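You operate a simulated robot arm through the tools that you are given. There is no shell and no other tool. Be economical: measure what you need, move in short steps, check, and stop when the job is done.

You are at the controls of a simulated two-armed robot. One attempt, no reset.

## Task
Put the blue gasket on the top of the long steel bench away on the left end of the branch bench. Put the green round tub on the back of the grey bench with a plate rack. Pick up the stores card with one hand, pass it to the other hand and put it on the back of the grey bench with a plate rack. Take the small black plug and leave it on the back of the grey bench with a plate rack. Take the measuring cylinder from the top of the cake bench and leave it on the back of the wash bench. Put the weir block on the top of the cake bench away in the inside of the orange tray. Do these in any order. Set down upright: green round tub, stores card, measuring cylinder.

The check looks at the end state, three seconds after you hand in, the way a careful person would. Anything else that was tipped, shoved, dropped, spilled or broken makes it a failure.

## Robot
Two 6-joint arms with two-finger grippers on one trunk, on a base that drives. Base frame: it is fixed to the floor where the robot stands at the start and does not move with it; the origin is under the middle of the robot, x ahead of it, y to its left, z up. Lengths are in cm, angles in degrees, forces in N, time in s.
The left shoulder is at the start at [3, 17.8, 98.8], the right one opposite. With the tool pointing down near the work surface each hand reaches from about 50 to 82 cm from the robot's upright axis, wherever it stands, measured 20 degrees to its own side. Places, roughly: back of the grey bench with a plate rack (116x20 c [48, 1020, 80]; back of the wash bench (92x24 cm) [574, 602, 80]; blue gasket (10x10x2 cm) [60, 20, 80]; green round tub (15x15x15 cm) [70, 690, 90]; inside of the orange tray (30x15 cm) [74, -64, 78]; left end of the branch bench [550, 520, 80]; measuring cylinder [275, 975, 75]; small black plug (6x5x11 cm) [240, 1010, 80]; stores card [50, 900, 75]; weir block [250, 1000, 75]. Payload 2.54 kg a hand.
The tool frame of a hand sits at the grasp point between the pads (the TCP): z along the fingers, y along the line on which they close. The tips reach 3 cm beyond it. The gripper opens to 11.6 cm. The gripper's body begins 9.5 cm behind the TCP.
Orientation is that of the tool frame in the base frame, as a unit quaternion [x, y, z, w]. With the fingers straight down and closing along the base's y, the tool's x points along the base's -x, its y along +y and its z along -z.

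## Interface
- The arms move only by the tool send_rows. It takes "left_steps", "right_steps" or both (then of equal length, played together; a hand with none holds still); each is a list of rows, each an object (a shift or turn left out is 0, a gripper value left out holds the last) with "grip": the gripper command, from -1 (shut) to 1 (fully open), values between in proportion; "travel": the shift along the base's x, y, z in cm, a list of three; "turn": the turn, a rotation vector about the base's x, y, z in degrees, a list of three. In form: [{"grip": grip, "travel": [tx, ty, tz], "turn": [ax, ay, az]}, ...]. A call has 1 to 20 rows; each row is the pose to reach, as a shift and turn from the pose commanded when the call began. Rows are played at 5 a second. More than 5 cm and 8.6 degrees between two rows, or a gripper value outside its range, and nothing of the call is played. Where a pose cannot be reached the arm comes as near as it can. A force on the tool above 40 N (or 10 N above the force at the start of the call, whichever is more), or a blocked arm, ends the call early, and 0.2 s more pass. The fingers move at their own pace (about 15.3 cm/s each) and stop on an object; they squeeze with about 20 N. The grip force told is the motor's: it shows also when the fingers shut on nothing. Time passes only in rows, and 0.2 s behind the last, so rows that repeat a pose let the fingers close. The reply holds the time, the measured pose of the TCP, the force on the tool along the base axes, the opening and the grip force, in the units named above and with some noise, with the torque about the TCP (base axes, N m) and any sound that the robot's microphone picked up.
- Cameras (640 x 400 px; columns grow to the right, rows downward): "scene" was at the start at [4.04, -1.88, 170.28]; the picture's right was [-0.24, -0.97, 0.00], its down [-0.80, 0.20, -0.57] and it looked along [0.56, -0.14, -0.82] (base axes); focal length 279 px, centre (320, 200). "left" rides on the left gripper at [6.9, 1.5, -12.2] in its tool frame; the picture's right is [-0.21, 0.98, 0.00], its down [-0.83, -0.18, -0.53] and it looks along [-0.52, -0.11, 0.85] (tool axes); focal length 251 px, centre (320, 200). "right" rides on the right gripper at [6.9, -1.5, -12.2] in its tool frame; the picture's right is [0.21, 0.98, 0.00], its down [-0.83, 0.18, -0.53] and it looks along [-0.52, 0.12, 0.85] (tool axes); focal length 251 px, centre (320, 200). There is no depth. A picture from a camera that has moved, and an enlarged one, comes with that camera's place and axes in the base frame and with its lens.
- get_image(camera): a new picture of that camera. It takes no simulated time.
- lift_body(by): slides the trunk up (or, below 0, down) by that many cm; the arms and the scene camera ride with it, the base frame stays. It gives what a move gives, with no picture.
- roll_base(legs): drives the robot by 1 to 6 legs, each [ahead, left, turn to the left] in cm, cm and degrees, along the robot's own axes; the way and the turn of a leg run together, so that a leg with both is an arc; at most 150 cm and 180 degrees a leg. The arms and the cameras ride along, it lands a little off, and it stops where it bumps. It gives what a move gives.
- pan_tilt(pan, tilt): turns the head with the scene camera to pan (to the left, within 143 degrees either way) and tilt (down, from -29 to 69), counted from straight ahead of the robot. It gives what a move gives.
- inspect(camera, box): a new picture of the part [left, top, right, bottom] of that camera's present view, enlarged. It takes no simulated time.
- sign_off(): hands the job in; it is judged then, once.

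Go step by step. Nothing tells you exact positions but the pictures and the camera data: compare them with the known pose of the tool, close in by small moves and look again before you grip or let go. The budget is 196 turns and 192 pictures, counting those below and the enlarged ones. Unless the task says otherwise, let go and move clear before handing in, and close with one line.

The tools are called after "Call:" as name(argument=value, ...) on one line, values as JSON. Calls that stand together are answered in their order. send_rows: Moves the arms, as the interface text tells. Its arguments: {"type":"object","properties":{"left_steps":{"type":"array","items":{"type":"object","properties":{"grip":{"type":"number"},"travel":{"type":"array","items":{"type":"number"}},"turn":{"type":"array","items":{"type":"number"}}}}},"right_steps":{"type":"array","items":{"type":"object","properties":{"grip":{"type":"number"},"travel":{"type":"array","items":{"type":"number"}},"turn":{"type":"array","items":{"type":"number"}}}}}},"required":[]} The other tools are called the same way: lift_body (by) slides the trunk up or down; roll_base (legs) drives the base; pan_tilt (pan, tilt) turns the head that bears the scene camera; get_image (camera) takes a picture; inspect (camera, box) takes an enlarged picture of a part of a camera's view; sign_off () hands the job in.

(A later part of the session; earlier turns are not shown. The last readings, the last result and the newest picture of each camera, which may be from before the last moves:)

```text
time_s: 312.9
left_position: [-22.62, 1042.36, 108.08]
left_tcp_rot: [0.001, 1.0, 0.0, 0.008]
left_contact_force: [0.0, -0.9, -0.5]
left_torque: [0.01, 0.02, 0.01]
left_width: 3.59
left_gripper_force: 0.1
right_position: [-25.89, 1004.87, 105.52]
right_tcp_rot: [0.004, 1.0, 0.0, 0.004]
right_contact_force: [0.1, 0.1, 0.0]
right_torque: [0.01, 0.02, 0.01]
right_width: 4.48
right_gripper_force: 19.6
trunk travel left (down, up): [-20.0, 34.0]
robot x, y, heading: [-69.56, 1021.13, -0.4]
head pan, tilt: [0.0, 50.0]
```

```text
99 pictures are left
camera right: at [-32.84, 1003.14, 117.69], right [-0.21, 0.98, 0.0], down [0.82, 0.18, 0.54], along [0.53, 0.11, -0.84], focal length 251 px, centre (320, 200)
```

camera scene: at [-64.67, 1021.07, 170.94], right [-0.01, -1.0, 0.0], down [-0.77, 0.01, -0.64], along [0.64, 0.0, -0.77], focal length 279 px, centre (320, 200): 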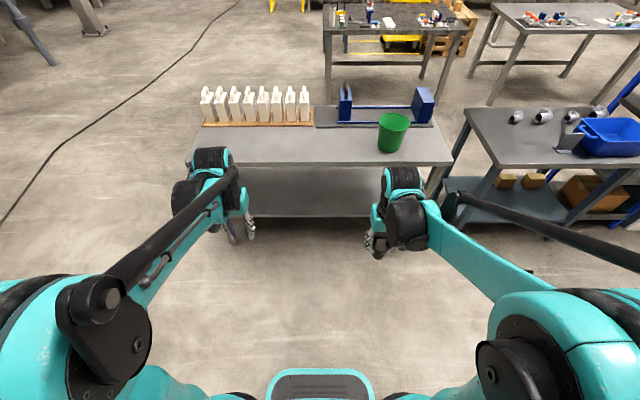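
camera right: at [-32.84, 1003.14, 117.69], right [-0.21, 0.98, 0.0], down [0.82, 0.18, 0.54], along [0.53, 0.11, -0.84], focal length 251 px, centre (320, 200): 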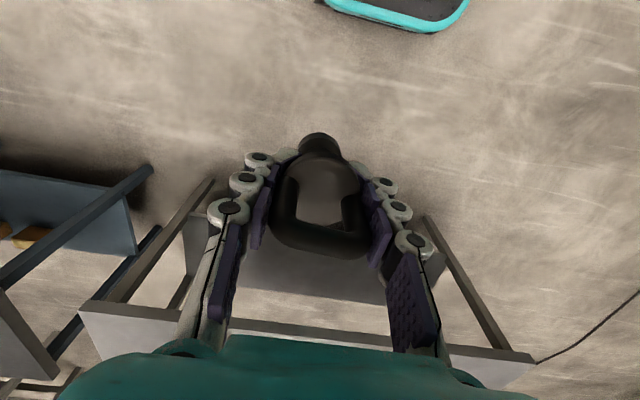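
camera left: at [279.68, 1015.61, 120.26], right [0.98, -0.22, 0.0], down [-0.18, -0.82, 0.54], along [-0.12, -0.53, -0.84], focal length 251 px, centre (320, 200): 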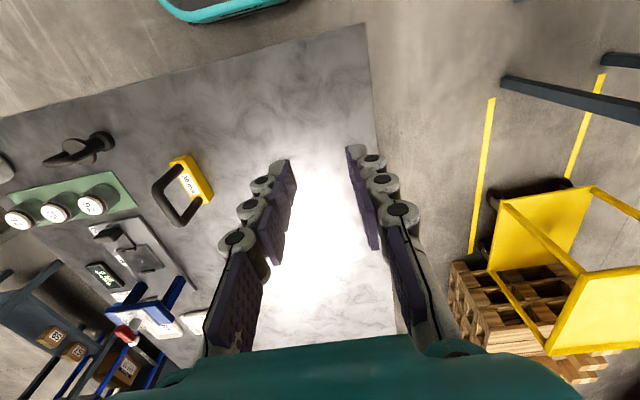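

The tub stands well. I'll roll forward and place the plug at about (47, 1008).

Call:
roll_base(legs=[[45, 3, 0.4]])

Call:
send_rows(right_steps=[{"travel": [4.5, 0, 0]}, {"travel": [9, 0, 0]}, {"travel": [13.5, 0, 0]}, {"travel": [18, 0, -2]}, {"travel": [22, 0, -4]}, {"travel": [26, 0, -6]}, {"travel": [27, 0, -10]}, {"travel": [27, 0, -13]}])

Call:
get_image(camera="scene")

Call:
get_image(camera="right")

```text
time_s: 315.6
left_position: [21.96, 1045.84, 108.13]
left_tcp_rot: [-0.003, 1.0, -0.001, 0.007]
left_contact_force: [-0.1, 0.1, -0.6]
left_torque: [-0.02, 0.03, -0.02]
left_width: 3.59
left_gripper_force: 0.0
right_position: [19.13, 1008.14, 105.63]
right_tcp_rot: [-0.002, 1.0, 0.0, 0.003]
right_contact_force: [0.3, 0.3, -0.3]
right_torque: [-0.04, 0.0, 0.02]
right_width: 4.5
right_gripper_force: 19.7
trunk travel left (down, up): [-20.0, 34.0]
robot x, y, heading: [-24.45, 1024.1, 0.2]
head pan, tilt: [0.0, 50.0]
```

```text
time_s: 317.4
left_position: [21.95, 1045.74, 108.09]
left_tcp_rot: [-0.003, 1.0, -0.001, 0.007]
left_contact_force: [-0.5, 0.7, -0.3]
left_torque: [0.05, 0.0, 0.0]
left_width: 3.58
left_gripper_force: 0.1
right_position: [46.05, 1008.09, 92.43]
right_tcp_rot: [-0.001, 1.0, 0.0, 0.003]
right_contact_force: [0.0, 0.3, -0.7]
right_torque: [-0.04, 0.05, 0.02]
right_width: 4.46
right_gripper_force: 20.4
trunk travel left (down, up): [-20.0, 34.0]
robot x, y, heading: [-24.85, 1024.06, 0.1]
head pan, tilt: [0.0, 50.0]
```

```text
98 pictures are left
camera scene: at [-19.83, 1024.1, 170.93], right [0.0, -1.0, 0.0], down [-0.77, 0.0, -0.64], along [0.64, 0.0, -0.77], focal length 279 px, centre (320, 200)
```

scene: 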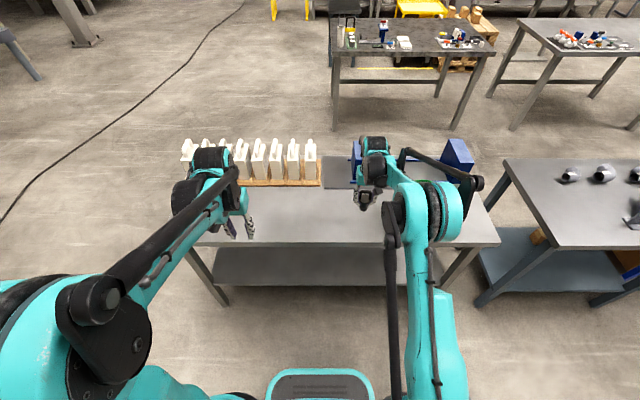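

```text
97 pictures are left
camera right: at [39.18, 1006.45, 104.62], right [-0.22, 0.98, 0.0], down [0.82, 0.18, 0.54], along [0.53, 0.12, -0.84], focal length 251 px, centre (320, 200)
```

right: 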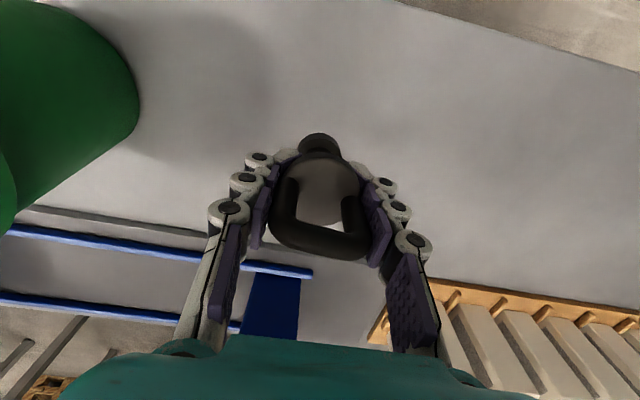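

It's clear of the racks and tub. Lowering to contact.

Call:
send_rows(right_steps=[{"travel": [0, 0, -2]}, {"travel": [0, 0, -3.6]}, {"travel": [0, 0, -4]}, {"travel": [0, 0, -4.4]}, {"travel": [0, 0, -4.7]}, {"travel": [0, 0, -5]}])

```text
time_s: 318.8
left_position: [22.01, 1045.81, 108.1]
left_tcp_rot: [-0.004, 1.0, -0.001, 0.007]
left_contact_force: [1.1, -0.1, 0.4]
left_torque: [-0.01, 0.01, -0.05]
left_width: 3.62
left_gripper_force: 0.0
right_position: [45.99, 1008.09, 87.52]
right_tcp_rot: [-0.002, 1.0, 0.0, 0.004]
right_contact_force: [0.0, 0.1, -0.1]
right_torque: [-0.02, 0.01, -0.01]
right_width: 4.47
right_gripper_force: 20.3
trunk travel left (down, up): [-20.0, 34.0]
robot x, y, heading: [-24.59, 1024.18, -0.1]
head pan, tilt: [0.0, 50.0]
```

Call:
send_rows(right_steps=[{"travel": [0, 0, -0.3]}, {"travel": [0, 0, -0.6]}, {"travel": [0, 0, -0.9]}, {"travel": [0, 0, -0.9]}])

Call:
get_image(camera="right")

```text
time_s: 319.8
left_position: [21.91, 1045.79, 108.08]
left_tcp_rot: [-0.003, 1.0, -0.001, 0.008]
left_contact_force: [-0.2, -0.1, 0.3]
left_torque: [0.0, 0.04, -0.03]
left_width: 3.59
left_gripper_force: 0.0
right_position: [46.02, 1008.07, 86.72]
right_tcp_rot: [-0.002, 1.0, 0.0, 0.003]
right_contact_force: [0.1, -0.3, -0.6]
right_torque: [0.0, 0.0, 0.02]
right_width: 4.47
right_gripper_force: 19.4
trunk travel left (down, up): [-20.0, 34.0]
robot x, y, heading: [-24.64, 1024.19, 0.4]
head pan, tilt: [0.0, 50.0]
```

```text
96 pictures are left
camera right: at [39.05, 1006.47, 98.79], right [-0.22, 0.98, 0.0], down [0.82, 0.18, 0.54], along [0.53, 0.12, -0.84], focal length 251 px, centre (320, 200)
```

right: 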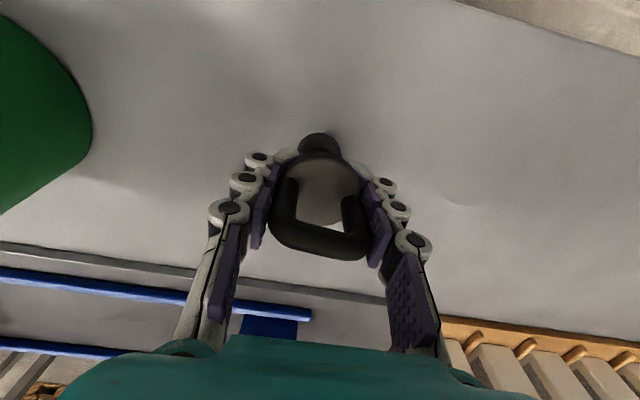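

Call:
send_rows(right_steps=[{"travel": [0, 0, -0.3]}, {"travel": [0, 0, -0.6]}, {"travel": [0, 0, -0.9]}, {"travel": [0, 0, -0.9]}])

```text
time_s: 320.8
left_position: [21.97, 1045.88, 108.19]
left_tcp_rot: [-0.003, 1.0, -0.001, 0.006]
left_contact_force: [0.7, -0.4, 0.5]
left_torque: [0.01, 0.02, 0.02]
left_width: 3.61
left_gripper_force: 0.1
right_position: [45.98, 1008.21, 85.76]
right_tcp_rot: [-0.002, 1.0, -0.001, 0.003]
right_contact_force: [-0.5, -0.6, -0.7]
right_torque: [0.0, 0.0, 0.0]
right_width: 4.49
right_gripper_force: 19.9
trunk travel left (down, up): [-20.0, 34.0]
robot x, y, heading: [-24.42, 1024.13, 0.3]
head pan, tilt: [0.0, 50.0]
```

Call:
send_rows(right_steps=[{"travel": [0, 0, -0.3]}, {"travel": [0, 0, -0.6]}, {"travel": [0, 0, -0.9]}, {"travel": [0, 0, -1.2]}, {"travel": [0, 0, -1.2]}])

Call:
get_image(camera="right")

```text
time_s: 322.0
left_position: [21.81, 1045.72, 108.1]
left_tcp_rot: [-0.003, 1.0, -0.001, 0.008]
left_contact_force: [0.1, 0.2, -0.2]
left_torque: [0.03, -0.04, -0.01]
left_width: 3.58
left_gripper_force: 0.1
right_position: [45.84, 1007.93, 84.77]
right_tcp_rot: [-0.002, 1.0, 0.001, 0.004]
right_contact_force: [1.1, -3.3, 15.7]
right_torque: [0.01, -0.01, -0.03]
right_width: 4.43
right_gripper_force: 19.7
trunk travel left (down, up): [-20.0, 34.0]
robot x, y, heading: [-24.51, 1024.25, 0.2]
head pan, tilt: [0.0, 50.0]
```

```text
95 pictures are left
camera right: at [38.91, 1006.43, 96.79], right [-0.22, 0.98, 0.0], down [0.82, 0.18, 0.54], along [0.53, 0.12, -0.84], focal length 251 px, centre (320, 200)
```

right: 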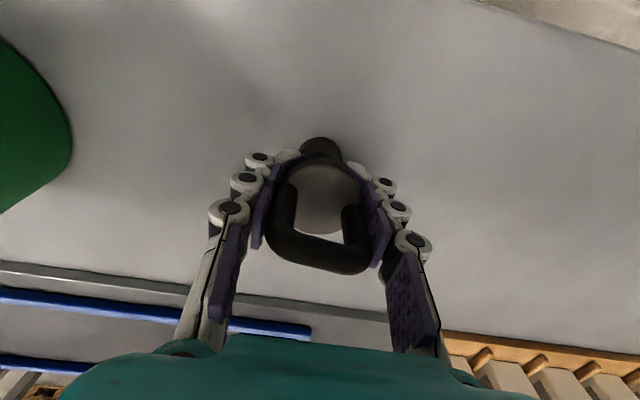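

Contact. Easing off, releasing and lifting.

Call:
send_rows(right_steps=[{"travel": [0, 0, 0.2], "grip": -0.1}, {"travel": [0, 0, 0.2], "grip": 0.3}, {"travel": [0, 0, 0.2], "grip": 0.3}, {"travel": [0, 0, 4]}, {"travel": [0, 0, 8.5]}, {"travel": [0, 0, 13]}, {"travel": [-4, 0, 17]}, {"travel": [-8, 0, 20]}, {"travel": [-12.5, 0, 21]}, {"travel": [-17, 0, 22]}, {"travel": [-21, 0, 22]}])

Call:
inspect(camera="scene", box=[300, 120, 540, 270])

Call:
pan_tilt(pan=-55, tilt=30)

Call:
get_image(camera="scene")

```text
refused: row 7 steps farther than a row can; nothing moved
```

```text
2.67 times, centred on (420, 195) of scene
camera zoom: at [-20.12, 1024.12, 170.95], right [0.0, -1.0, 0.0], down [-0.77, 0.0, -0.64], along [0.64, 0.0, -0.77], focal length 743 px, centre (53, 213)
```

zoom: 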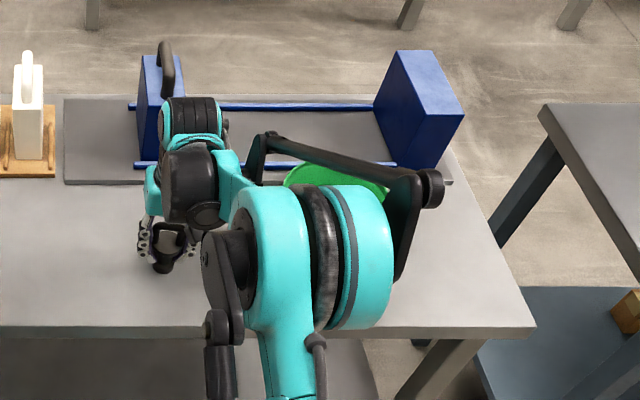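

```text
time_s: 323.2
left_position: [21.83, 1045.8, 108.21]
left_tcp_rot: [-0.003, 1.0, -0.001, 0.008]
left_contact_force: [-0.4, 0.5, 0.3]
left_torque: [0.02, -0.01, 0.01]
left_width: 3.62
left_gripper_force: 0.0
right_position: [45.89, 1008.11, 84.66]
right_tcp_rot: [-0.001, 1.0, 0.0, 0.003]
right_contact_force: [-0.5, -2.3, 12.0]
right_torque: [0.03, 0.06, 0.0]
right_width: 4.43
right_gripper_force: 20.2
trunk travel left (down, up): [-20.0, 34.0]
robot x, y, heading: [-24.36, 1024.38, 0.4]
head pan, tilt: [-55.0, 30.0]
```

```text
93 pictures are left
camera scene: at [-22.59, 1016.7, 173.89], right [-0.82, -0.58, 0.0], down [-0.29, 0.41, -0.87], along [0.5, -0.71, -0.5], focal length 279 px, centre (320, 200)
```

scene: 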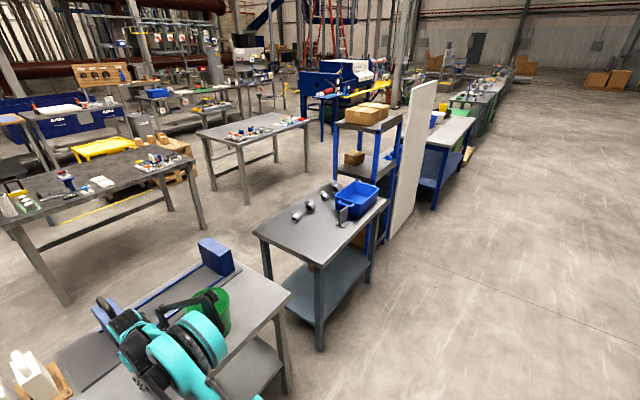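

Call:
send_rows(right_steps=[{"travel": [0, 0, 0.2], "grip": -0.1}, {"travel": [0, 0, 0.2], "grip": 0.3}, {"travel": [0, 0, 0.2], "grip": 0.3}, {"travel": [0, 0, 4]}, {"travel": [0, 0, 8.5]}, {"travel": [0, 0, 13]}, {"travel": [-3, 0, 16]}, {"travel": [-6, 0, 19]}, {"travel": [-10, 0, 21]}, {"travel": [-14, 0, 22]}, {"travel": [-18, 0, 22]}, {"travel": [-22, 0, 22]}])

Call:
inspect(camera="scene", box=[230, 160, 400, 270])

Call:
pan_tilt(pan=0, tilt=45)

Call:
inspect(camera="scene", box=[270, 130, 510, 280])

```text
time_s: 325.8
left_position: [21.79, 1045.8, 108.14]
left_tcp_rot: [-0.004, 1.0, -0.001, 0.008]
left_contact_force: [0.5, 0.2, -0.4]
left_torque: [0.01, 0.0, -0.03]
left_width: 3.6
left_gripper_force: 0.1
right_position: [23.84, 1008.08, 106.48]
right_tcp_rot: [-0.002, 1.0, -0.001, 0.004]
right_contact_force: [-0.1, -0.3, 0.1]
right_torque: [0.01, -0.02, 0.01]
right_width: 7.53
right_gripper_force: 0.0
trunk travel left (down, up): [-20.0, 34.0]
robot x, y, heading: [-24.87, 1024.17, 0.1]
head pan, tilt: [-55.0, 30.0]
```

```text
3.64 times, centred on (315, 215) of scene
camera zoom: at [-22.62, 1016.68, 173.89], right [-0.82, -0.58, 0.0], down [-0.29, 0.41, -0.87], along [0.5, -0.71, -0.5], focal length 1013 px, centre (338, 146)
```

zoom: 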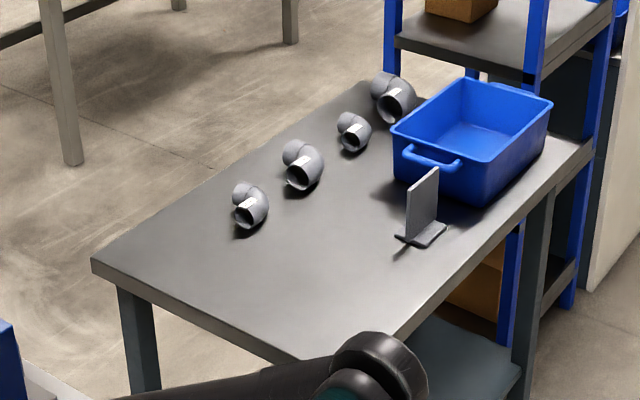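

```text
time_s: 327.1
left_position: [21.94, 1045.75, 108.09]
left_tcp_rot: [-0.004, 1.0, -0.002, 0.008]
left_contact_force: [0.1, 0.4, 0.4]
left_torque: [-0.01, 0.0, 0.02]
left_width: 3.59
left_gripper_force: 0.1
right_position: [24.17, 1008.1, 106.5]
right_tcp_rot: [-0.002, 1.0, 0.0, 0.003]
right_contact_force: [0.0, 0.4, 0.5]
right_torque: [-0.01, 0.02, -0.02]
right_width: 7.52
right_gripper_force: 0.1
trunk travel left (down, up): [-20.0, 34.0]
robot x, y, heading: [-24.55, 1024.0, 0.2]
head pan, tilt: [0.0, 45.0]
```

```text
2.67 times, centred on (390, 205) of scene
camera zoom: at [-19.52, 1024.1, 171.63], right [0.0, -1.0, 0.0], down [-0.71, 0.0, -0.71], along [0.71, 0.0, -0.71], focal length 743 px, centre (133, 187)
```

zoom: 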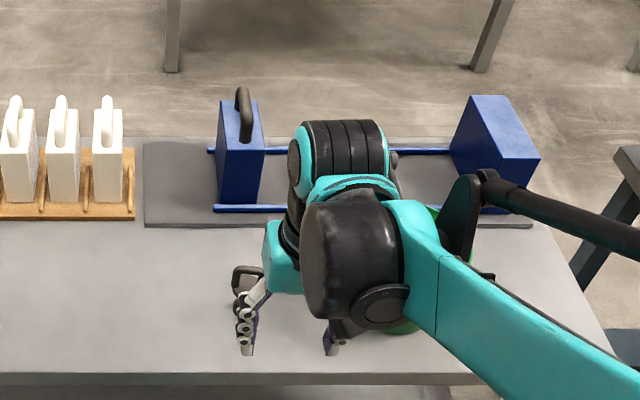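

The plug stands on the bench. The stores card is a thin panel on a small foot at about (46, 895), in the y–z plane, about 9 cm wide. I'll rotate both hands 90° so they close along x, then drive over to it.

Call:
send_rows(right_steps=[{"turn": [0, 0, 8.2], "grip": 0}, {"turn": [0, 0, 16.4]}, {"turn": [0, 0, 24.6]}, {"turn": [0, 0, 32.8]}, {"turn": [0, 0, 41]}, {"turn": [0, 0, 49.2]}, {"turn": [0, 0, 57.4]}, {"turn": [0, 0, 65.6]}, {"turn": [0, 0, 73.8]}, {"turn": [0, 0, 82]}, {"turn": [0, 0, 90]}], left_steps=[{"turn": [0, 0, -8.2], "grip": 0}, {"turn": [0, 0, -16.4]}, {"turn": [0, 0, -24.6]}, {"turn": [0, 0, -32.8]}, {"turn": [0, 0, -41]}, {"turn": [0, 0, -49.2]}, {"turn": [0, 0, -57.4]}, {"turn": [0, 0, -65.6]}, {"turn": [0, 0, -73.8]}, {"turn": [0, 0, -82]}, {"turn": [0, 0, -90]}])

Call:
roll_base(legs=[[-45, 0, -0.2], [0, -112, 0], [45, 0, 0]])

Call:
pan_tilt(pan=-10, tilt=48)

Call:
get_image(camera="scene")

Call:
get_image(camera="right")

```text
time_s: 329.5
left_position: [22.01, 1045.63, 108.06]
left_tcp_rot: [0.706, 0.708, -0.005, 0.004]
left_contact_force: [0.2, 0.2, -0.5]
left_torque: [0.0, -0.03, 0.0]
left_width: 5.84
left_gripper_force: 0.1
right_position: [23.99, 1008.06, 106.6]
right_tcp_rot: [0.709, -0.706, -0.003, -0.002]
right_contact_force: [0.1, 0.3, 0.5]
right_torque: [-0.05, -0.01, 0.0]
right_width: 5.81
right_gripper_force: 0.1
trunk travel left (down, up): [-20.0, 34.0]
robot x, y, heading: [-24.58, 1024.49, -0.1]
head pan, tilt: [0.0, 45.0]
```

```text
time_s: 339.8
left_position: [21.86, 934.92, 107.98]
left_tcp_rot: [0.705, 0.71, -0.006, 0.005]
left_contact_force: [0.7, -0.6, -0.7]
left_torque: [0.01, 0.01, 0.02]
left_width: 5.81
left_gripper_force: 0.0
right_position: [23.89, 897.02, 106.47]
right_tcp_rot: [0.708, -0.706, -0.003, -0.003]
right_contact_force: [-0.2, -0.7, -0.4]
right_torque: [-0.01, 0.03, 0.02]
right_width: 5.8
right_gripper_force: 0.0
trunk travel left (down, up): [-20.0, 34.0]
robot x, y, heading: [-24.8, 913.7, 0.0]
head pan, tilt: [0.0, 45.0]
```

```text
time_s: 340.5
left_position: [21.62, 934.96, 108.13]
left_tcp_rot: [0.704, 0.71, -0.006, 0.004]
left_contact_force: [0.0, 0.0, 0.0]
left_torque: [-0.01, 0.0, -0.01]
left_width: 5.79
left_gripper_force: 0.0
right_position: [23.66, 897.32, 106.57]
right_tcp_rot: [0.709, -0.705, -0.002, -0.002]
right_contact_force: [0.1, -0.8, -0.6]
right_torque: [-0.05, 0.0, -0.01]
right_width: 5.79
right_gripper_force: 0.1
trunk travel left (down, up): [-20.0, 34.0]
robot x, y, heading: [-24.83, 912.97, 0.3]
head pan, tilt: [-10.0, 48.0]
```

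```text
90 pictures are left
camera scene: at [-20.12, 911.88, 171.21], right [-0.17, -0.99, 0.0], down [-0.73, 0.13, -0.67], along [0.66, -0.11, -0.74], focal length 279 px, centre (320, 200)
```

scene: 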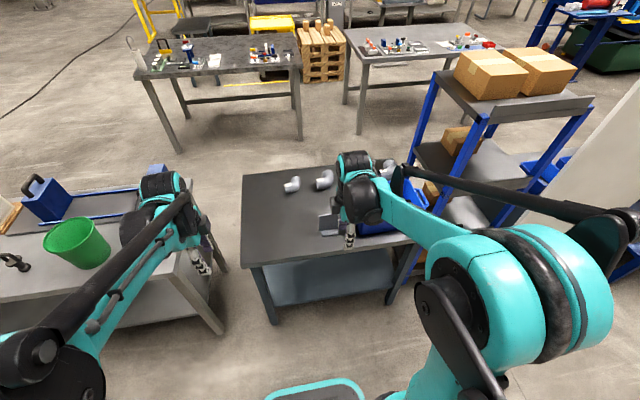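

```text
89 pictures are left
camera right: at [25.33, 890.13, 118.72], right [-0.98, -0.22, 0.0], down [-0.18, 0.82, 0.54], along [-0.12, 0.53, -0.84], focal length 251 px, centre (320, 200)
```

right: 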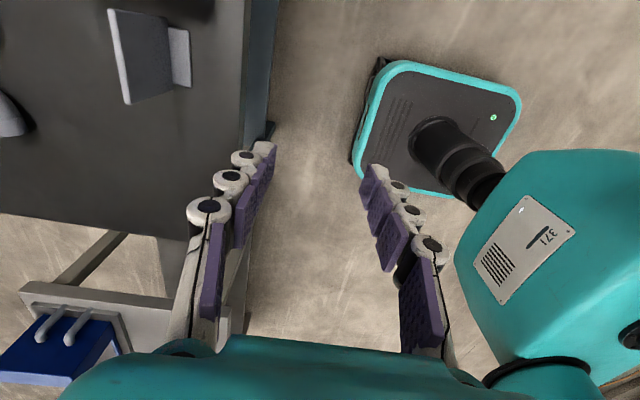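

Call:
inspect(camera="scene", box=[290, 190, 390, 260])

Call:
inspect(camera="right", box=[60, 0, 260, 130])

```text
5.71 times, centred on (340, 225) of scene
camera zoom: at [-20.12, 911.88, 171.21], right [-0.17, -0.99, 0.0], down [-0.73, 0.13, -0.67], along [0.66, -0.11, -0.74], focal length 1592 px, centre (206, 57)
```

zoom: 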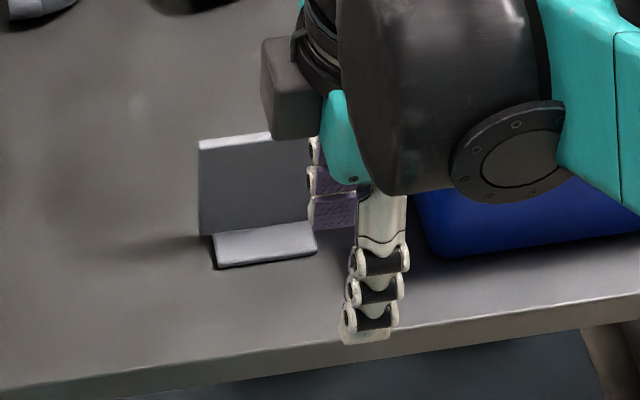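

```text
3.08 times, centred on (160, 65) of right
camera zoom: at [25.33, 890.13, 118.72], right [-0.98, -0.22, 0.0], down [-0.18, 0.82, 0.54], along [-0.12, 0.53, -0.84], focal length 774 px, centre (812, 615)
```

zoom: 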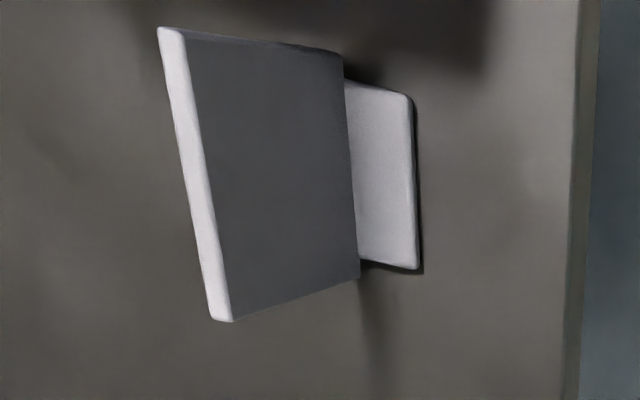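

The card's top edge runs from (45.5, 892.4) to (45.8, 901.4) at z≈88.3 and is 0.7 cm thick. I'll take it with the right hand on its southern part (y≈895).

Call:
send_rows(right_steps=[{"travel": [4.4, -0.4, 0]}, {"travel": [8.8, -0.9, 0]}, {"travel": [13.2, -1.4, 0]}, {"travel": [17.6, -1.9, -3]}, {"travel": [21.9, -2.3, -5]}, {"travel": [21.9, -2.3, -9]}])

Call:
get_image(camera="right")

Call:
inspect(camera="scene", box=[270, 170, 410, 260])

```text
refused: row 4 steps farther than a row can; nothing moved
```

```text
86 pictures are left
camera right: at [25.33, 890.13, 118.72], right [-0.98, -0.22, 0.0], down [-0.18, 0.82, 0.54], along [-0.12, 0.53, -0.84], focal length 251 px, centre (320, 200)
```

right: 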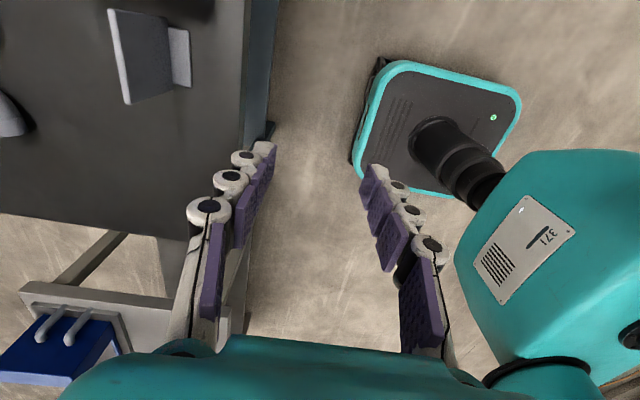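

```text
4.44 times, centred on (340, 215) of scene
camera zoom: at [-20.12, 911.88, 171.21], right [-0.17, -0.99, 0.0], down [-0.73, 0.13, -0.67], along [0.66, -0.11, -0.74], focal length 1238 px, centre (231, 133)
```

zoom: 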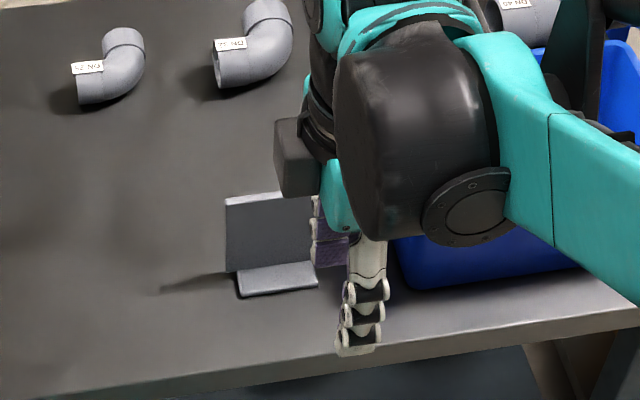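

That step was just over the limit, so I'm resending it in smaller steps.

Call:
send_rows(right_steps=[{"travel": [4.2, -0.4, 0]}, {"travel": [8.4, -0.9, 0]}, {"travel": [12.6, -1.4, 0]}, {"travel": [16.2, -1.9, -2]}, {"travel": [19.8, -2.3, -4]}, {"travel": [21.9, -2.3, -7]}, {"travel": [21.9, -2.3, -9]}])

Call:
get_image(camera="right")

```text
time_s: 342.1
left_position: [21.72, 934.94, 108.12]
left_tcp_rot: [0.705, 0.709, -0.006, 0.004]
left_contact_force: [-0.4, -0.3, -0.4]
left_torque: [-0.01, -0.01, 0.01]
left_width: 5.81
left_gripper_force: 0.1
right_position: [45.7, 894.86, 97.58]
right_tcp_rot: [0.709, -0.706, -0.002, -0.002]
right_contact_force: [1.0, 0.1, 0.0]
right_torque: [0.02, -0.01, 0.02]
right_width: 5.82
right_gripper_force: 0.2
trunk travel left (down, up): [-20.0, 34.0]
robot x, y, heading: [-24.94, 913.37, 0.4]
head pan, tilt: [-10.0, 48.0]
```

```text
84 pictures are left
camera right: at [47.27, 887.81, 109.71], right [-0.98, -0.22, 0.0], down [-0.18, 0.82, 0.54], along [-0.12, 0.53, -0.84], focal length 251 px, centre (320, 200)
```

right: 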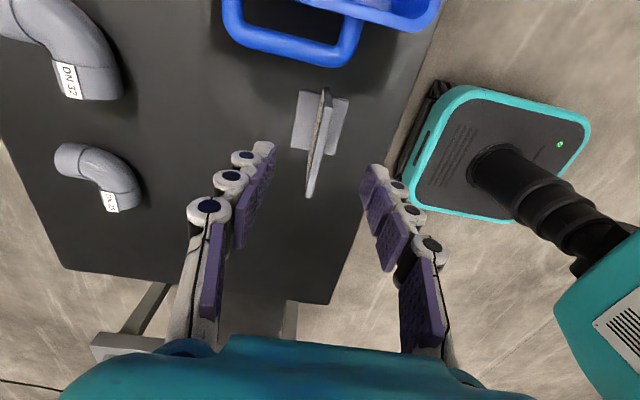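

Aligned. I'll descend and close on the card.

Call:
send_rows(right_steps=[{"travel": [0, 0, -4]}, {"travel": [0, 0, -8]}, {"travel": [0, 0, -10.6]}, {"travel": [0, 0, -10.6], "grip": -0.5}, {"travel": [0, 0, -10.6], "grip": -1}, {"travel": [0, 0, -10.6], "grip": -1}, {"travel": [0, 0, -10.6], "grip": -1}])

Call:
get_image(camera="right")

```text
time_s: 343.7
left_position: [21.73, 934.92, 108.15]
left_tcp_rot: [0.705, 0.709, -0.005, 0.005]
left_contact_force: [-0.5, -0.3, 0.1]
left_torque: [-0.03, -0.03, -0.05]
left_width: 5.83
left_gripper_force: 0.1
right_position: [45.71, 894.8, 86.99]
right_tcp_rot: [0.708, -0.706, -0.003, -0.003]
right_contact_force: [0.7, -0.6, -0.3]
right_torque: [-0.02, 0.01, 0.03]
right_width: 0.72
right_gripper_force: 20.1
trunk travel left (down, up): [-20.0, 34.0]
robot x, y, heading: [-24.91, 913.19, 0.1]
head pan, tilt: [-10.0, 48.0]
```

```text
83 pictures are left
camera right: at [47.36, 887.81, 99.09], right [-0.98, -0.22, 0.0], down [-0.18, 0.82, 0.54], along [-0.12, 0.53, -0.84], focal length 251 px, centre (320, 200)
```

right: 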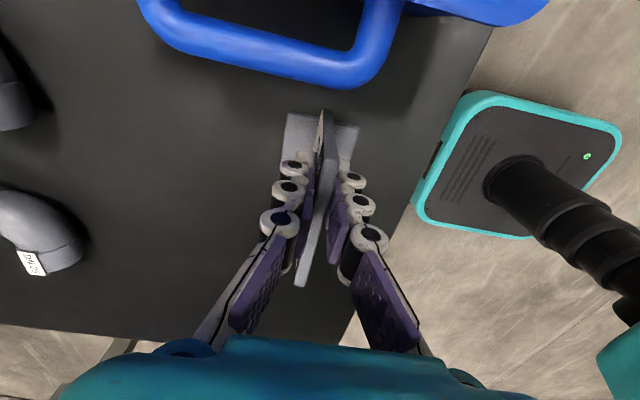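

Card in the right hand. I'll lift, back away into free space, then tilt the left hand for the handover.

Call:
send_rows(right_steps=[{"travel": [0, 0, 3]}, {"travel": [0, 0, 7]}, {"travel": [0, 0, 11]}, {"travel": [0, 0, 15]}, {"travel": [0, 0, 19]}, {"travel": [-4, 1, 21]}, {"travel": [-8, 2, 23]}])

Call:
roll_base(legs=[[-45, 0, 0]])

Call:
send_rows(left_steps=[{"turn": [-8, 0, 0], "travel": [2, 0, 1]}, {"turn": [-16, 0, 0], "travel": [4, 0, 2]}, {"turn": [-24, 0, 0], "travel": [6, 0, 3]}, {"turn": [-32, 0, 0], "travel": [8, 0, 3]}, {"turn": [-40, 0, 0], "travel": [10, 0, 3]}, {"turn": [-45, 0, 0], "travel": [12, 0, 3]}])

Call:
get_image(camera="left")

Call:
get_image(camera="scene")

```text
time_s: 345.3
left_position: [21.57, 935.08, 108.18]
left_tcp_rot: [0.705, 0.71, -0.005, 0.006]
left_contact_force: [-0.7, 0.1, 0.6]
left_torque: [-0.02, -0.01, 0.0]
left_width: 5.82
left_gripper_force: 0.0
right_position: [37.41, 896.87, 110.11]
right_tcp_rot: [0.709, -0.706, -0.002, -0.002]
right_contact_force: [-0.7, 0.9, 0.0]
right_torque: [0.01, 0.01, 0.0]
right_width: 0.72
right_gripper_force: 19.2
trunk travel left (down, up): [-20.0, 34.0]
robot x, y, heading: [-25.11, 913.4, 0.3]
head pan, tilt: [-10.0, 48.0]
```

```text
time_s: 348.0
left_position: [-23.39, 934.73, 108.11]
left_tcp_rot: [0.706, 0.708, -0.006, 0.005]
left_contact_force: [-0.4, -0.1, 0.2]
left_torque: [-0.02, -0.07, 0.0]
left_width: 5.8
left_gripper_force: 0.1
right_position: [-7.59, 896.56, 110.03]
right_tcp_rot: [0.708, -0.706, -0.002, -0.002]
right_contact_force: [-0.9, 0.1, -0.7]
right_torque: [0.02, -0.02, 0.0]
right_width: 0.7
right_gripper_force: 19.7
trunk travel left (down, up): [-20.0, 34.0]
robot x, y, heading: [-70.19, 913.15, 0.1]
head pan, tilt: [-10.0, 48.0]
```

```text
time_s: 349.4
left_position: [-11.22, 934.76, 111.1]
left_tcp_rot: [0.649, 0.653, -0.277, 0.275]
left_contact_force: [-0.1, 0.7, -0.5]
left_torque: [-0.03, 0.01, -0.01]
left_width: 5.8
left_gripper_force: 0.0
right_position: [-7.42, 896.6, 110.01]
right_tcp_rot: [0.708, -0.706, -0.003, -0.003]
right_contact_force: [-0.3, 0.4, -1.3]
right_torque: [-0.05, 0.03, -0.02]
right_width: 0.71
right_gripper_force: 20.3
trunk travel left (down, up): [-20.0, 34.0]
robot x, y, heading: [-70.15, 913.53, 0.4]
head pan, tilt: [-10.0, 48.0]
```

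```text
82 pictures are left
camera left: at [-9.86, 948.41, 114.66], right [0.98, -0.15, 0.15], down [-0.18, -0.19, 0.97], along [-0.11, -0.97, -0.21], focal length 251 px, centre (320, 200)
```

left: 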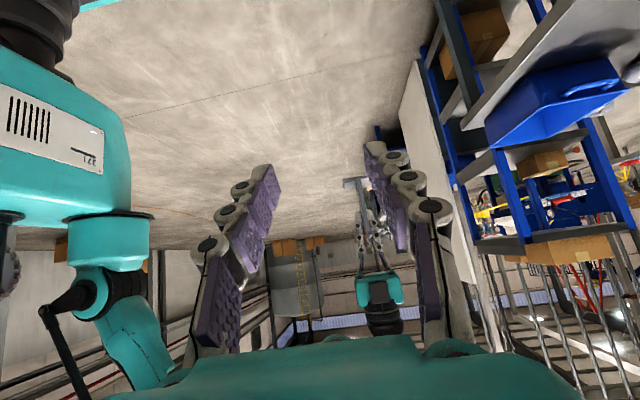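

```text
81 pictures are left
camera scene: at [-65.04, 911.81, 171.2], right [-0.17, -0.99, 0.0], down [-0.73, 0.13, -0.67], along [0.66, -0.12, -0.74], focal length 279 px, centre (320, 200)
```

scene: 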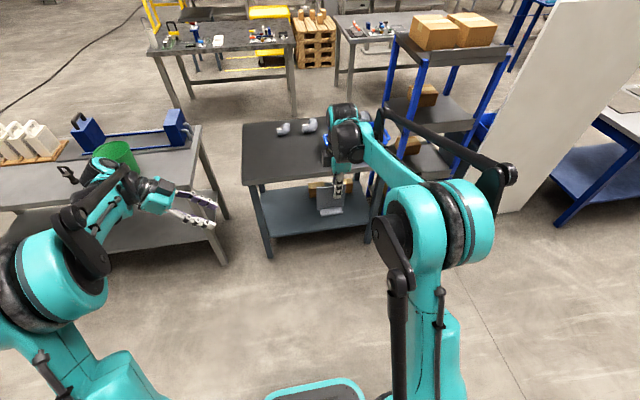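

The card hangs with its free northern half at y≈898–903, z 99.5–111. The left hand is tilted 45° toward it. I'll line it up 10 cm away and look.

Call:
send_rows(left_steps=[{"travel": [1.5, -3.5, 1.5]}, {"travel": [3, -7.5, 3.5]}, {"travel": [3.7, -12, 5]}, {"travel": [3.7, -16, 6.5]}, {"travel": [3.7, -20, 7.5]}, {"travel": [3.7, -23, 5.5]}, {"travel": [3.7, -25.6, 3]}])

Call:
get_image(camera="left")

Call:
inspect(camera="scene", box=[180, 90, 440, 260])

```text
time_s: 351.0
left_position: [-7.57, 909.1, 114.04]
left_tcp_rot: [0.65, 0.653, -0.276, 0.274]
left_contact_force: [0.0, 0.3, -0.1]
left_torque: [-0.01, 0.02, 0.03]
left_width: 5.78
left_gripper_force: 0.1
right_position: [-7.38, 896.51, 109.98]
right_tcp_rot: [0.708, -0.707, -0.002, -0.003]
right_contact_force: [0.2, -0.4, -0.9]
right_torque: [0.04, 0.03, 0.01]
right_width: 0.71
right_gripper_force: 20.1
trunk travel left (down, up): [-20.0, 34.0]
robot x, y, heading: [-70.16, 913.38, 0.4]
head pan, tilt: [-10.0, 48.0]
```

```text
80 pictures are left
camera left: at [-6.2, 922.74, 117.62], right [0.98, -0.15, 0.15], down [-0.18, -0.19, 0.97], along [-0.11, -0.97, -0.22], focal length 251 px, centre (320, 200)
```

left: 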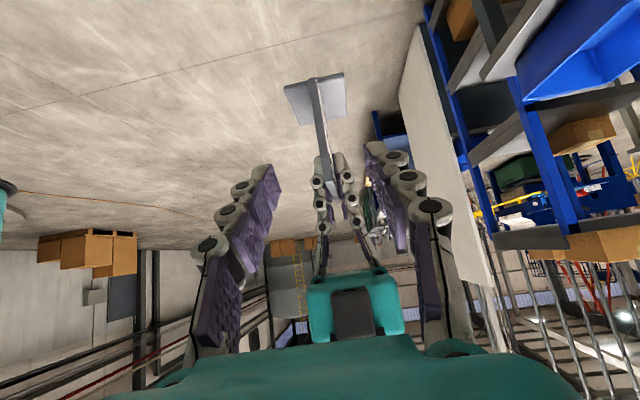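

```text
2.35 times, centred on (310, 175) of scene
camera zoom: at [-65.12, 911.64, 171.2], right [-0.17, -0.99, 0.0], down [-0.73, 0.13, -0.67], along [0.66, -0.11, -0.74], focal length 655 px, centre (344, 259)
```

zoom: 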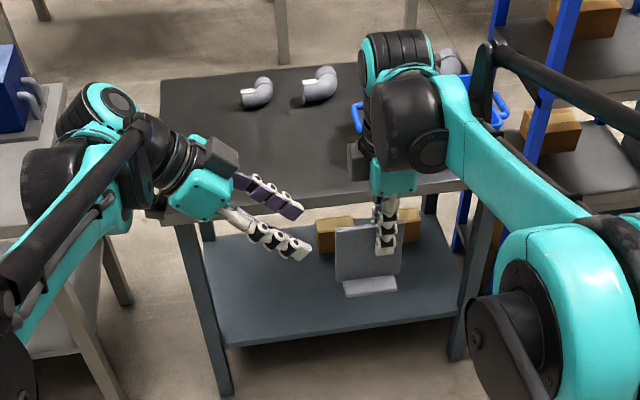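

They line up well. I'll advance along the finger axis onto the card and close the left hand.

Call:
send_rows(left_steps=[{"travel": [0.1, -2, -2]}, {"travel": [0.1, -4, -4]}, {"travel": [0.1, -6, -6]}, {"travel": [0.1, -7, -7]}])

Call:
get_image(camera="left")

Call:
inspect(camera="scene", box=[240, 130, 400, 230])

```text
time_s: 352.0
left_position: [-7.45, 902.17, 106.97]
left_tcp_rot: [0.65, 0.653, -0.276, 0.274]
left_contact_force: [0.2, 0.4, -0.6]
left_torque: [0.0, 0.01, -0.01]
left_width: 5.81
left_gripper_force: 0.0
right_position: [-7.37, 896.5, 110.14]
right_tcp_rot: [0.708, -0.706, -0.002, -0.002]
right_contact_force: [0.0, 0.4, -0.3]
right_torque: [-0.05, -0.02, 0.01]
right_width: 0.72
right_gripper_force: 20.5
trunk travel left (down, up): [-20.0, 34.0]
robot x, y, heading: [-70.04, 913.47, 0.2]
head pan, tilt: [-10.0, 48.0]
```

```text
78 pictures are left
camera left: at [-6.16, 915.81, 110.68], right [0.98, -0.15, 0.15], down [-0.18, -0.19, 0.97], along [-0.11, -0.97, -0.21], focal length 251 px, centre (320, 200)
```

left: 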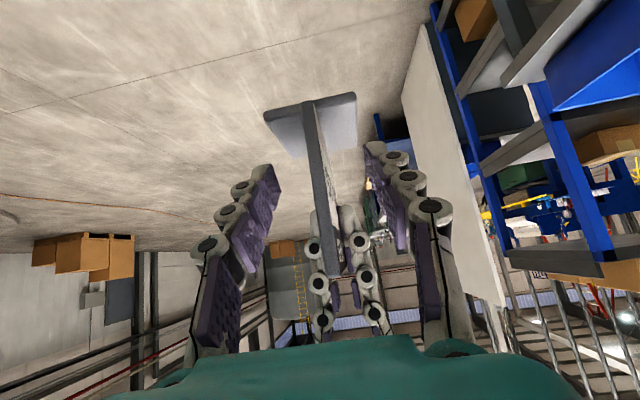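

```text
4.00 times, centred on (320, 180) of scene
camera zoom: at [-65.16, 911.76, 171.21], right [-0.17, -0.99, 0.0], down [-0.73, 0.13, -0.67], along [0.66, -0.11, -0.74], focal length 1114 px, centre (320, 280)
```

zoom: 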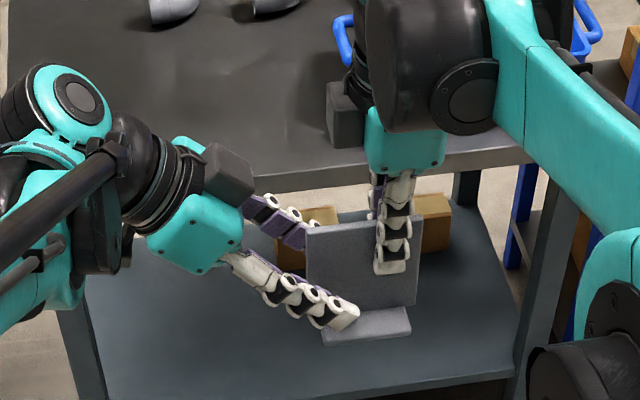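

The left fingers straddle the card's free edge. Closing the left hand.

Call:
send_rows(left_steps=[{"grip": -0.4}, {"grip": -0.8}, {"grip": -1}, {"grip": -1}, {"grip": -1}])

Call:
get_image(camera="left")

```text
time_s: 353.2
left_position: [-7.53, 902.14, 107.04]
left_tcp_rot: [0.649, 0.653, -0.276, 0.275]
left_contact_force: [4.5, -2.2, -3.7]
left_torque: [0.12, -0.01, 0.13]
left_width: 0.74
left_gripper_force: 20.1
right_position: [-7.42, 896.61, 110.17]
right_tcp_rot: [0.708, -0.706, -0.002, -0.003]
right_contact_force: [-4.7, 2.2, 3.8]
right_torque: [0.17, 0.12, 0.13]
right_width: 0.74
right_gripper_force: 20.1
trunk travel left (down, up): [-20.0, 34.0]
robot x, y, heading: [-70.28, 913.34, 0.2]
head pan, tilt: [-10.0, 48.0]
```

```text
76 pictures are left
camera left: at [-6.15, 915.83, 110.69], right [0.98, -0.15, 0.15], down [-0.18, -0.19, 0.97], along [-0.11, -0.97, -0.21], focal length 251 px, centre (320, 200)
```

left: 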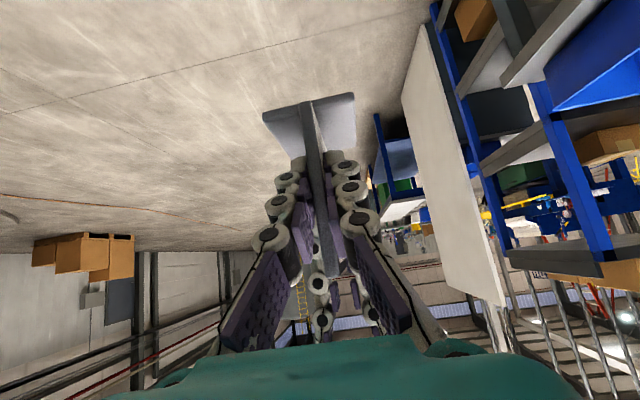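

Both hands hold the card. I'll release the right hand and lift it away.

Call:
send_rows(right_steps=[{"grip": -0.7}, {"grip": -0.4}, {"grip": -0.4}, {"grip": -0.4, "travel": [0, 0, 3]}, {"grip": -0.4, "travel": [0, -1, 7]}, {"grip": -0.4, "travel": [0, -4, 10]}, {"grip": -0.4, "travel": [0, -8, 12]}, {"grip": -0.4, "travel": [0, -12, 13]}])

Call:
get_image(camera="left")

Call:
inspect(camera="scene", box=[240, 130, 400, 230])

```text
time_s: 355.0
left_position: [-7.44, 902.05, 107.01]
left_tcp_rot: [0.65, 0.653, -0.276, 0.273]
left_contact_force: [-0.3, -0.9, 0.6]
left_torque: [0.04, 0.03, 0.0]
left_width: 0.72
left_gripper_force: 19.8
right_position: [-7.43, 884.2, 123.0]
right_tcp_rot: [0.708, -0.706, -0.003, -0.002]
right_contact_force: [0.0, -0.2, 0.3]
right_torque: [0.05, -0.02, -0.01]
right_width: 3.5
right_gripper_force: 0.0
trunk travel left (down, up): [-20.0, 34.0]
robot x, y, heading: [-69.92, 913.21, 0.2]
head pan, tilt: [-10.0, 48.0]
```

```text
75 pictures are left
camera left: at [-6.15, 915.74, 110.69], right [0.98, -0.15, 0.15], down [-0.18, -0.19, 0.97], along [-0.11, -0.97, -0.22], focal length 251 px, centre (320, 200)
```

left: 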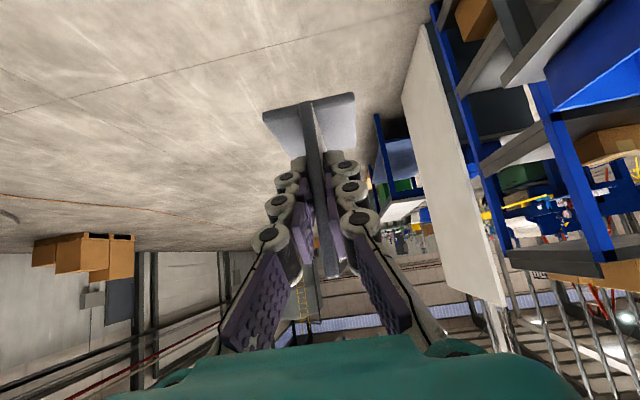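

```text
4.00 times, centred on (320, 180) of scene
camera zoom: at [-65.14, 911.6, 171.2], right [-0.17, -0.99, 0.0], down [-0.73, 0.13, -0.67], along [0.66, -0.11, -0.74], focal length 1114 px, centre (320, 280)
```

zoom: 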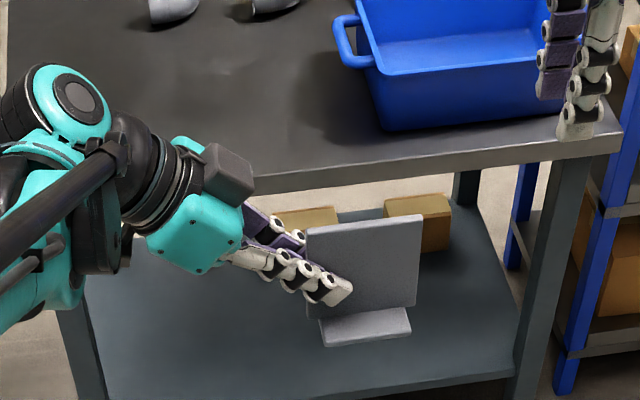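

The handover is done; the left hand holds the card upright, bottom about 7.5 cm below the TCP. I'll drive to the grey bench.

Call:
roll_base(legs=[[0, 122, -0.2], [45, 0, 0]])

Call:
send_rows(left_steps=[{"travel": [2, 4, 0]}, {"travel": [4, 8, 0]}, {"travel": [6, 12, -2]}, {"travel": [8, 15, -4]}, {"travel": [9.5, 15, -8]}])

Call:
pan_tilt(pan=0, tilt=48)

Call:
get_image(camera="scene")

Call:
get_image(camera="left")

```text
time_s: 363.5
left_position: [37.39, 1023.27, 106.94]
left_tcp_rot: [0.649, 0.654, -0.276, 0.274]
left_contact_force: [0.2, -0.2, -0.4]
left_torque: [-0.01, 0.05, -0.03]
left_width: 0.73
left_gripper_force: 20.0
right_position: [37.54, 1005.55, 123.09]
right_tcp_rot: [0.709, -0.705, -0.002, -0.002]
right_contact_force: [0.4, -0.3, -0.1]
right_torque: [0.0, 0.02, 0.02]
right_width: 3.5
right_gripper_force: 0.0
trunk travel left (down, up): [-20.0, 34.0]
robot x, y, heading: [-25.64, 1033.94, 0.5]
head pan, tilt: [-10.0, 48.0]
```

```text
time_s: 364.7
left_position: [47.03, 1038.38, 98.89]
left_tcp_rot: [0.649, 0.654, -0.276, 0.273]
left_contact_force: [0.3, -0.3, -0.9]
left_torque: [0.01, 0.03, -0.03]
left_width: 0.72
left_gripper_force: 20.1
right_position: [37.5, 1005.55, 122.99]
right_tcp_rot: [0.709, -0.705, -0.003, -0.002]
right_contact_force: [0.2, 0.5, 0.1]
right_torque: [-0.01, 0.01, -0.04]
right_width: 3.47
right_gripper_force: 0.1
trunk travel left (down, up): [-20.0, 34.0]
robot x, y, heading: [-25.26, 1034.09, 0.3]
head pan, tilt: [-10.0, 48.0]
```

```text
time_s: 365.4
left_position: [46.83, 1038.34, 99.21]
left_tcp_rot: [0.648, 0.654, -0.276, 0.275]
left_contact_force: [-0.3, -0.2, -0.9]
left_torque: [0.02, -0.02, 0.02]
left_width: 0.72
left_gripper_force: 20.4
right_position: [37.45, 1005.55, 123.25]
right_tcp_rot: [0.709, -0.705, -0.003, -0.002]
right_contact_force: [-0.1, 0.6, 0.0]
right_torque: [-0.02, -0.04, 0.02]
right_width: 3.48
right_gripper_force: 0.0
trunk travel left (down, up): [-20.0, 34.0]
robot x, y, heading: [-25.51, 1034.03, -0.1]
head pan, tilt: [0.0, 48.0]
```

```text
73 pictures are left
camera scene: at [-20.22, 1034.04, 171.21], right [0.0, -1.0, 0.0], down [-0.74, 0.0, -0.67], along [0.67, 0.0, -0.74], focal length 279 px, centre (320, 200)
```

scene: 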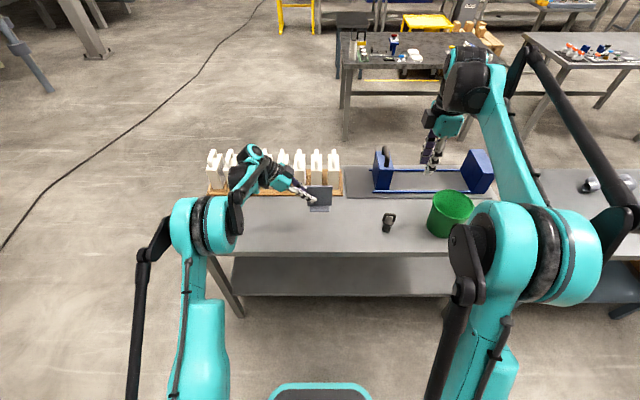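

```text
72 pictures are left
camera left: at [48.11, 1052.06, 102.73], right [0.98, -0.14, 0.15], down [-0.18, -0.19, 0.97], along [-0.11, -0.97, -0.21], focal length 251 px, centre (320, 200)
```

left: 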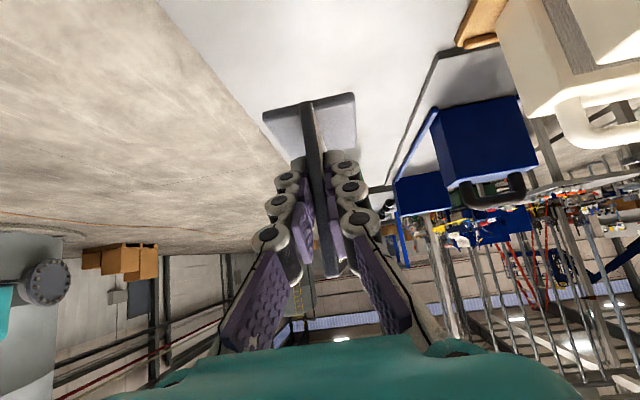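

The plug and tub stand well. Lowering the card.

Call:
send_rows(left_steps=[{"travel": [0, 0, -4]}, {"travel": [0, 0, -8]}, {"travel": [0, 0, -11]}, {"travel": [0, 0, -12.5]}])

Call:
inspect(camera="scene", box=[200, 130, 460, 290])

Call:
get_image(camera="left")

```text
time_s: 366.4
left_position: [46.7, 1038.38, 86.54]
left_tcp_rot: [0.649, 0.654, -0.276, 0.274]
left_contact_force: [0.0, 0.1, -1.1]
left_torque: [0.01, -0.03, 0.01]
left_width: 0.7
left_gripper_force: 19.7
right_position: [37.3, 1005.6, 123.19]
right_tcp_rot: [0.709, -0.705, -0.003, -0.003]
right_contact_force: [0.2, 0.0, 0.3]
right_torque: [0.0, -0.01, 0.0]
right_width: 3.49
right_gripper_force: 0.0
trunk travel left (down, up): [-20.0, 34.0]
robot x, y, heading: [-25.39, 1034.28, 0.3]
head pan, tilt: [0.0, 48.0]
```

```text
2.46 times, centred on (330, 210) of scene
camera zoom: at [-20.19, 1034.05, 171.21], right [0.01, -1.0, 0.0], down [-0.74, 0.0, -0.67], along [0.67, 0.0, -0.74], focal length 686 px, centre (295, 175)
```

zoom: 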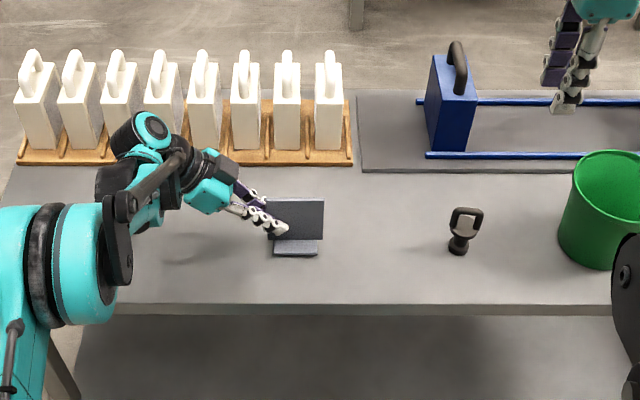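

```text
70 pictures are left
camera left: at [48.17, 1052.0, 90.15], right [0.98, -0.14, 0.15], down [-0.18, -0.19, 0.97], along [-0.11, -0.97, -0.21], focal length 251 px, centre (320, 200)
```

left: 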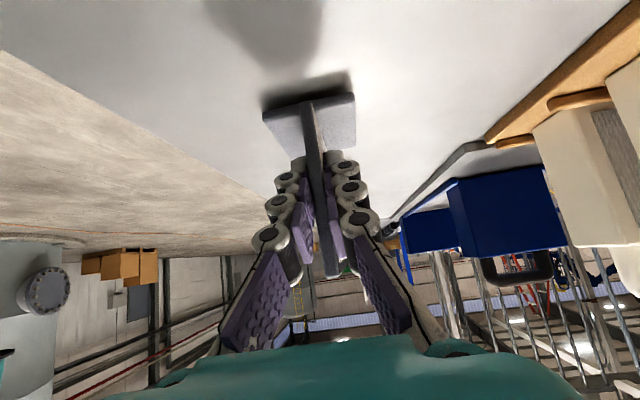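

Call:
send_rows(left_steps=[{"travel": [0, 0, -0.5]}, {"travel": [0, 0, -1]}, {"travel": [0, 0, -1.4]}, {"travel": [0, 0, -1.7]}])

Call:
get_image(camera="left")

```text
time_s: 367.4
left_position: [46.67, 1038.26, 84.95]
left_tcp_rot: [0.648, 0.654, -0.276, 0.276]
left_contact_force: [1.5, 1.4, 18.4]
left_torque: [-0.32, -0.03, 0.04]
left_width: 0.76
left_gripper_force: 20.1
right_position: [37.21, 1005.48, 123.2]
right_tcp_rot: [0.709, -0.705, -0.002, -0.003]
right_contact_force: [0.5, 0.0, 0.5]
right_torque: [-0.03, 0.0, 0.02]
right_width: 3.48
right_gripper_force: 0.0
trunk travel left (down, up): [-20.0, 34.0]
robot x, y, heading: [-25.37, 1034.09, 0.1]
head pan, tilt: [0.0, 48.0]
```

```text
69 pictures are left
camera left: at [48.04, 1051.95, 88.62], right [0.98, -0.14, 0.15], down [-0.18, -0.19, 0.97], along [-0.11, -0.97, -0.21], focal length 251 px, centre (320, 200)
```

left: 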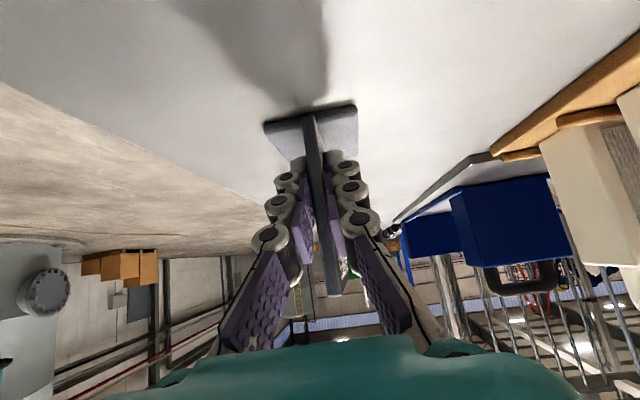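

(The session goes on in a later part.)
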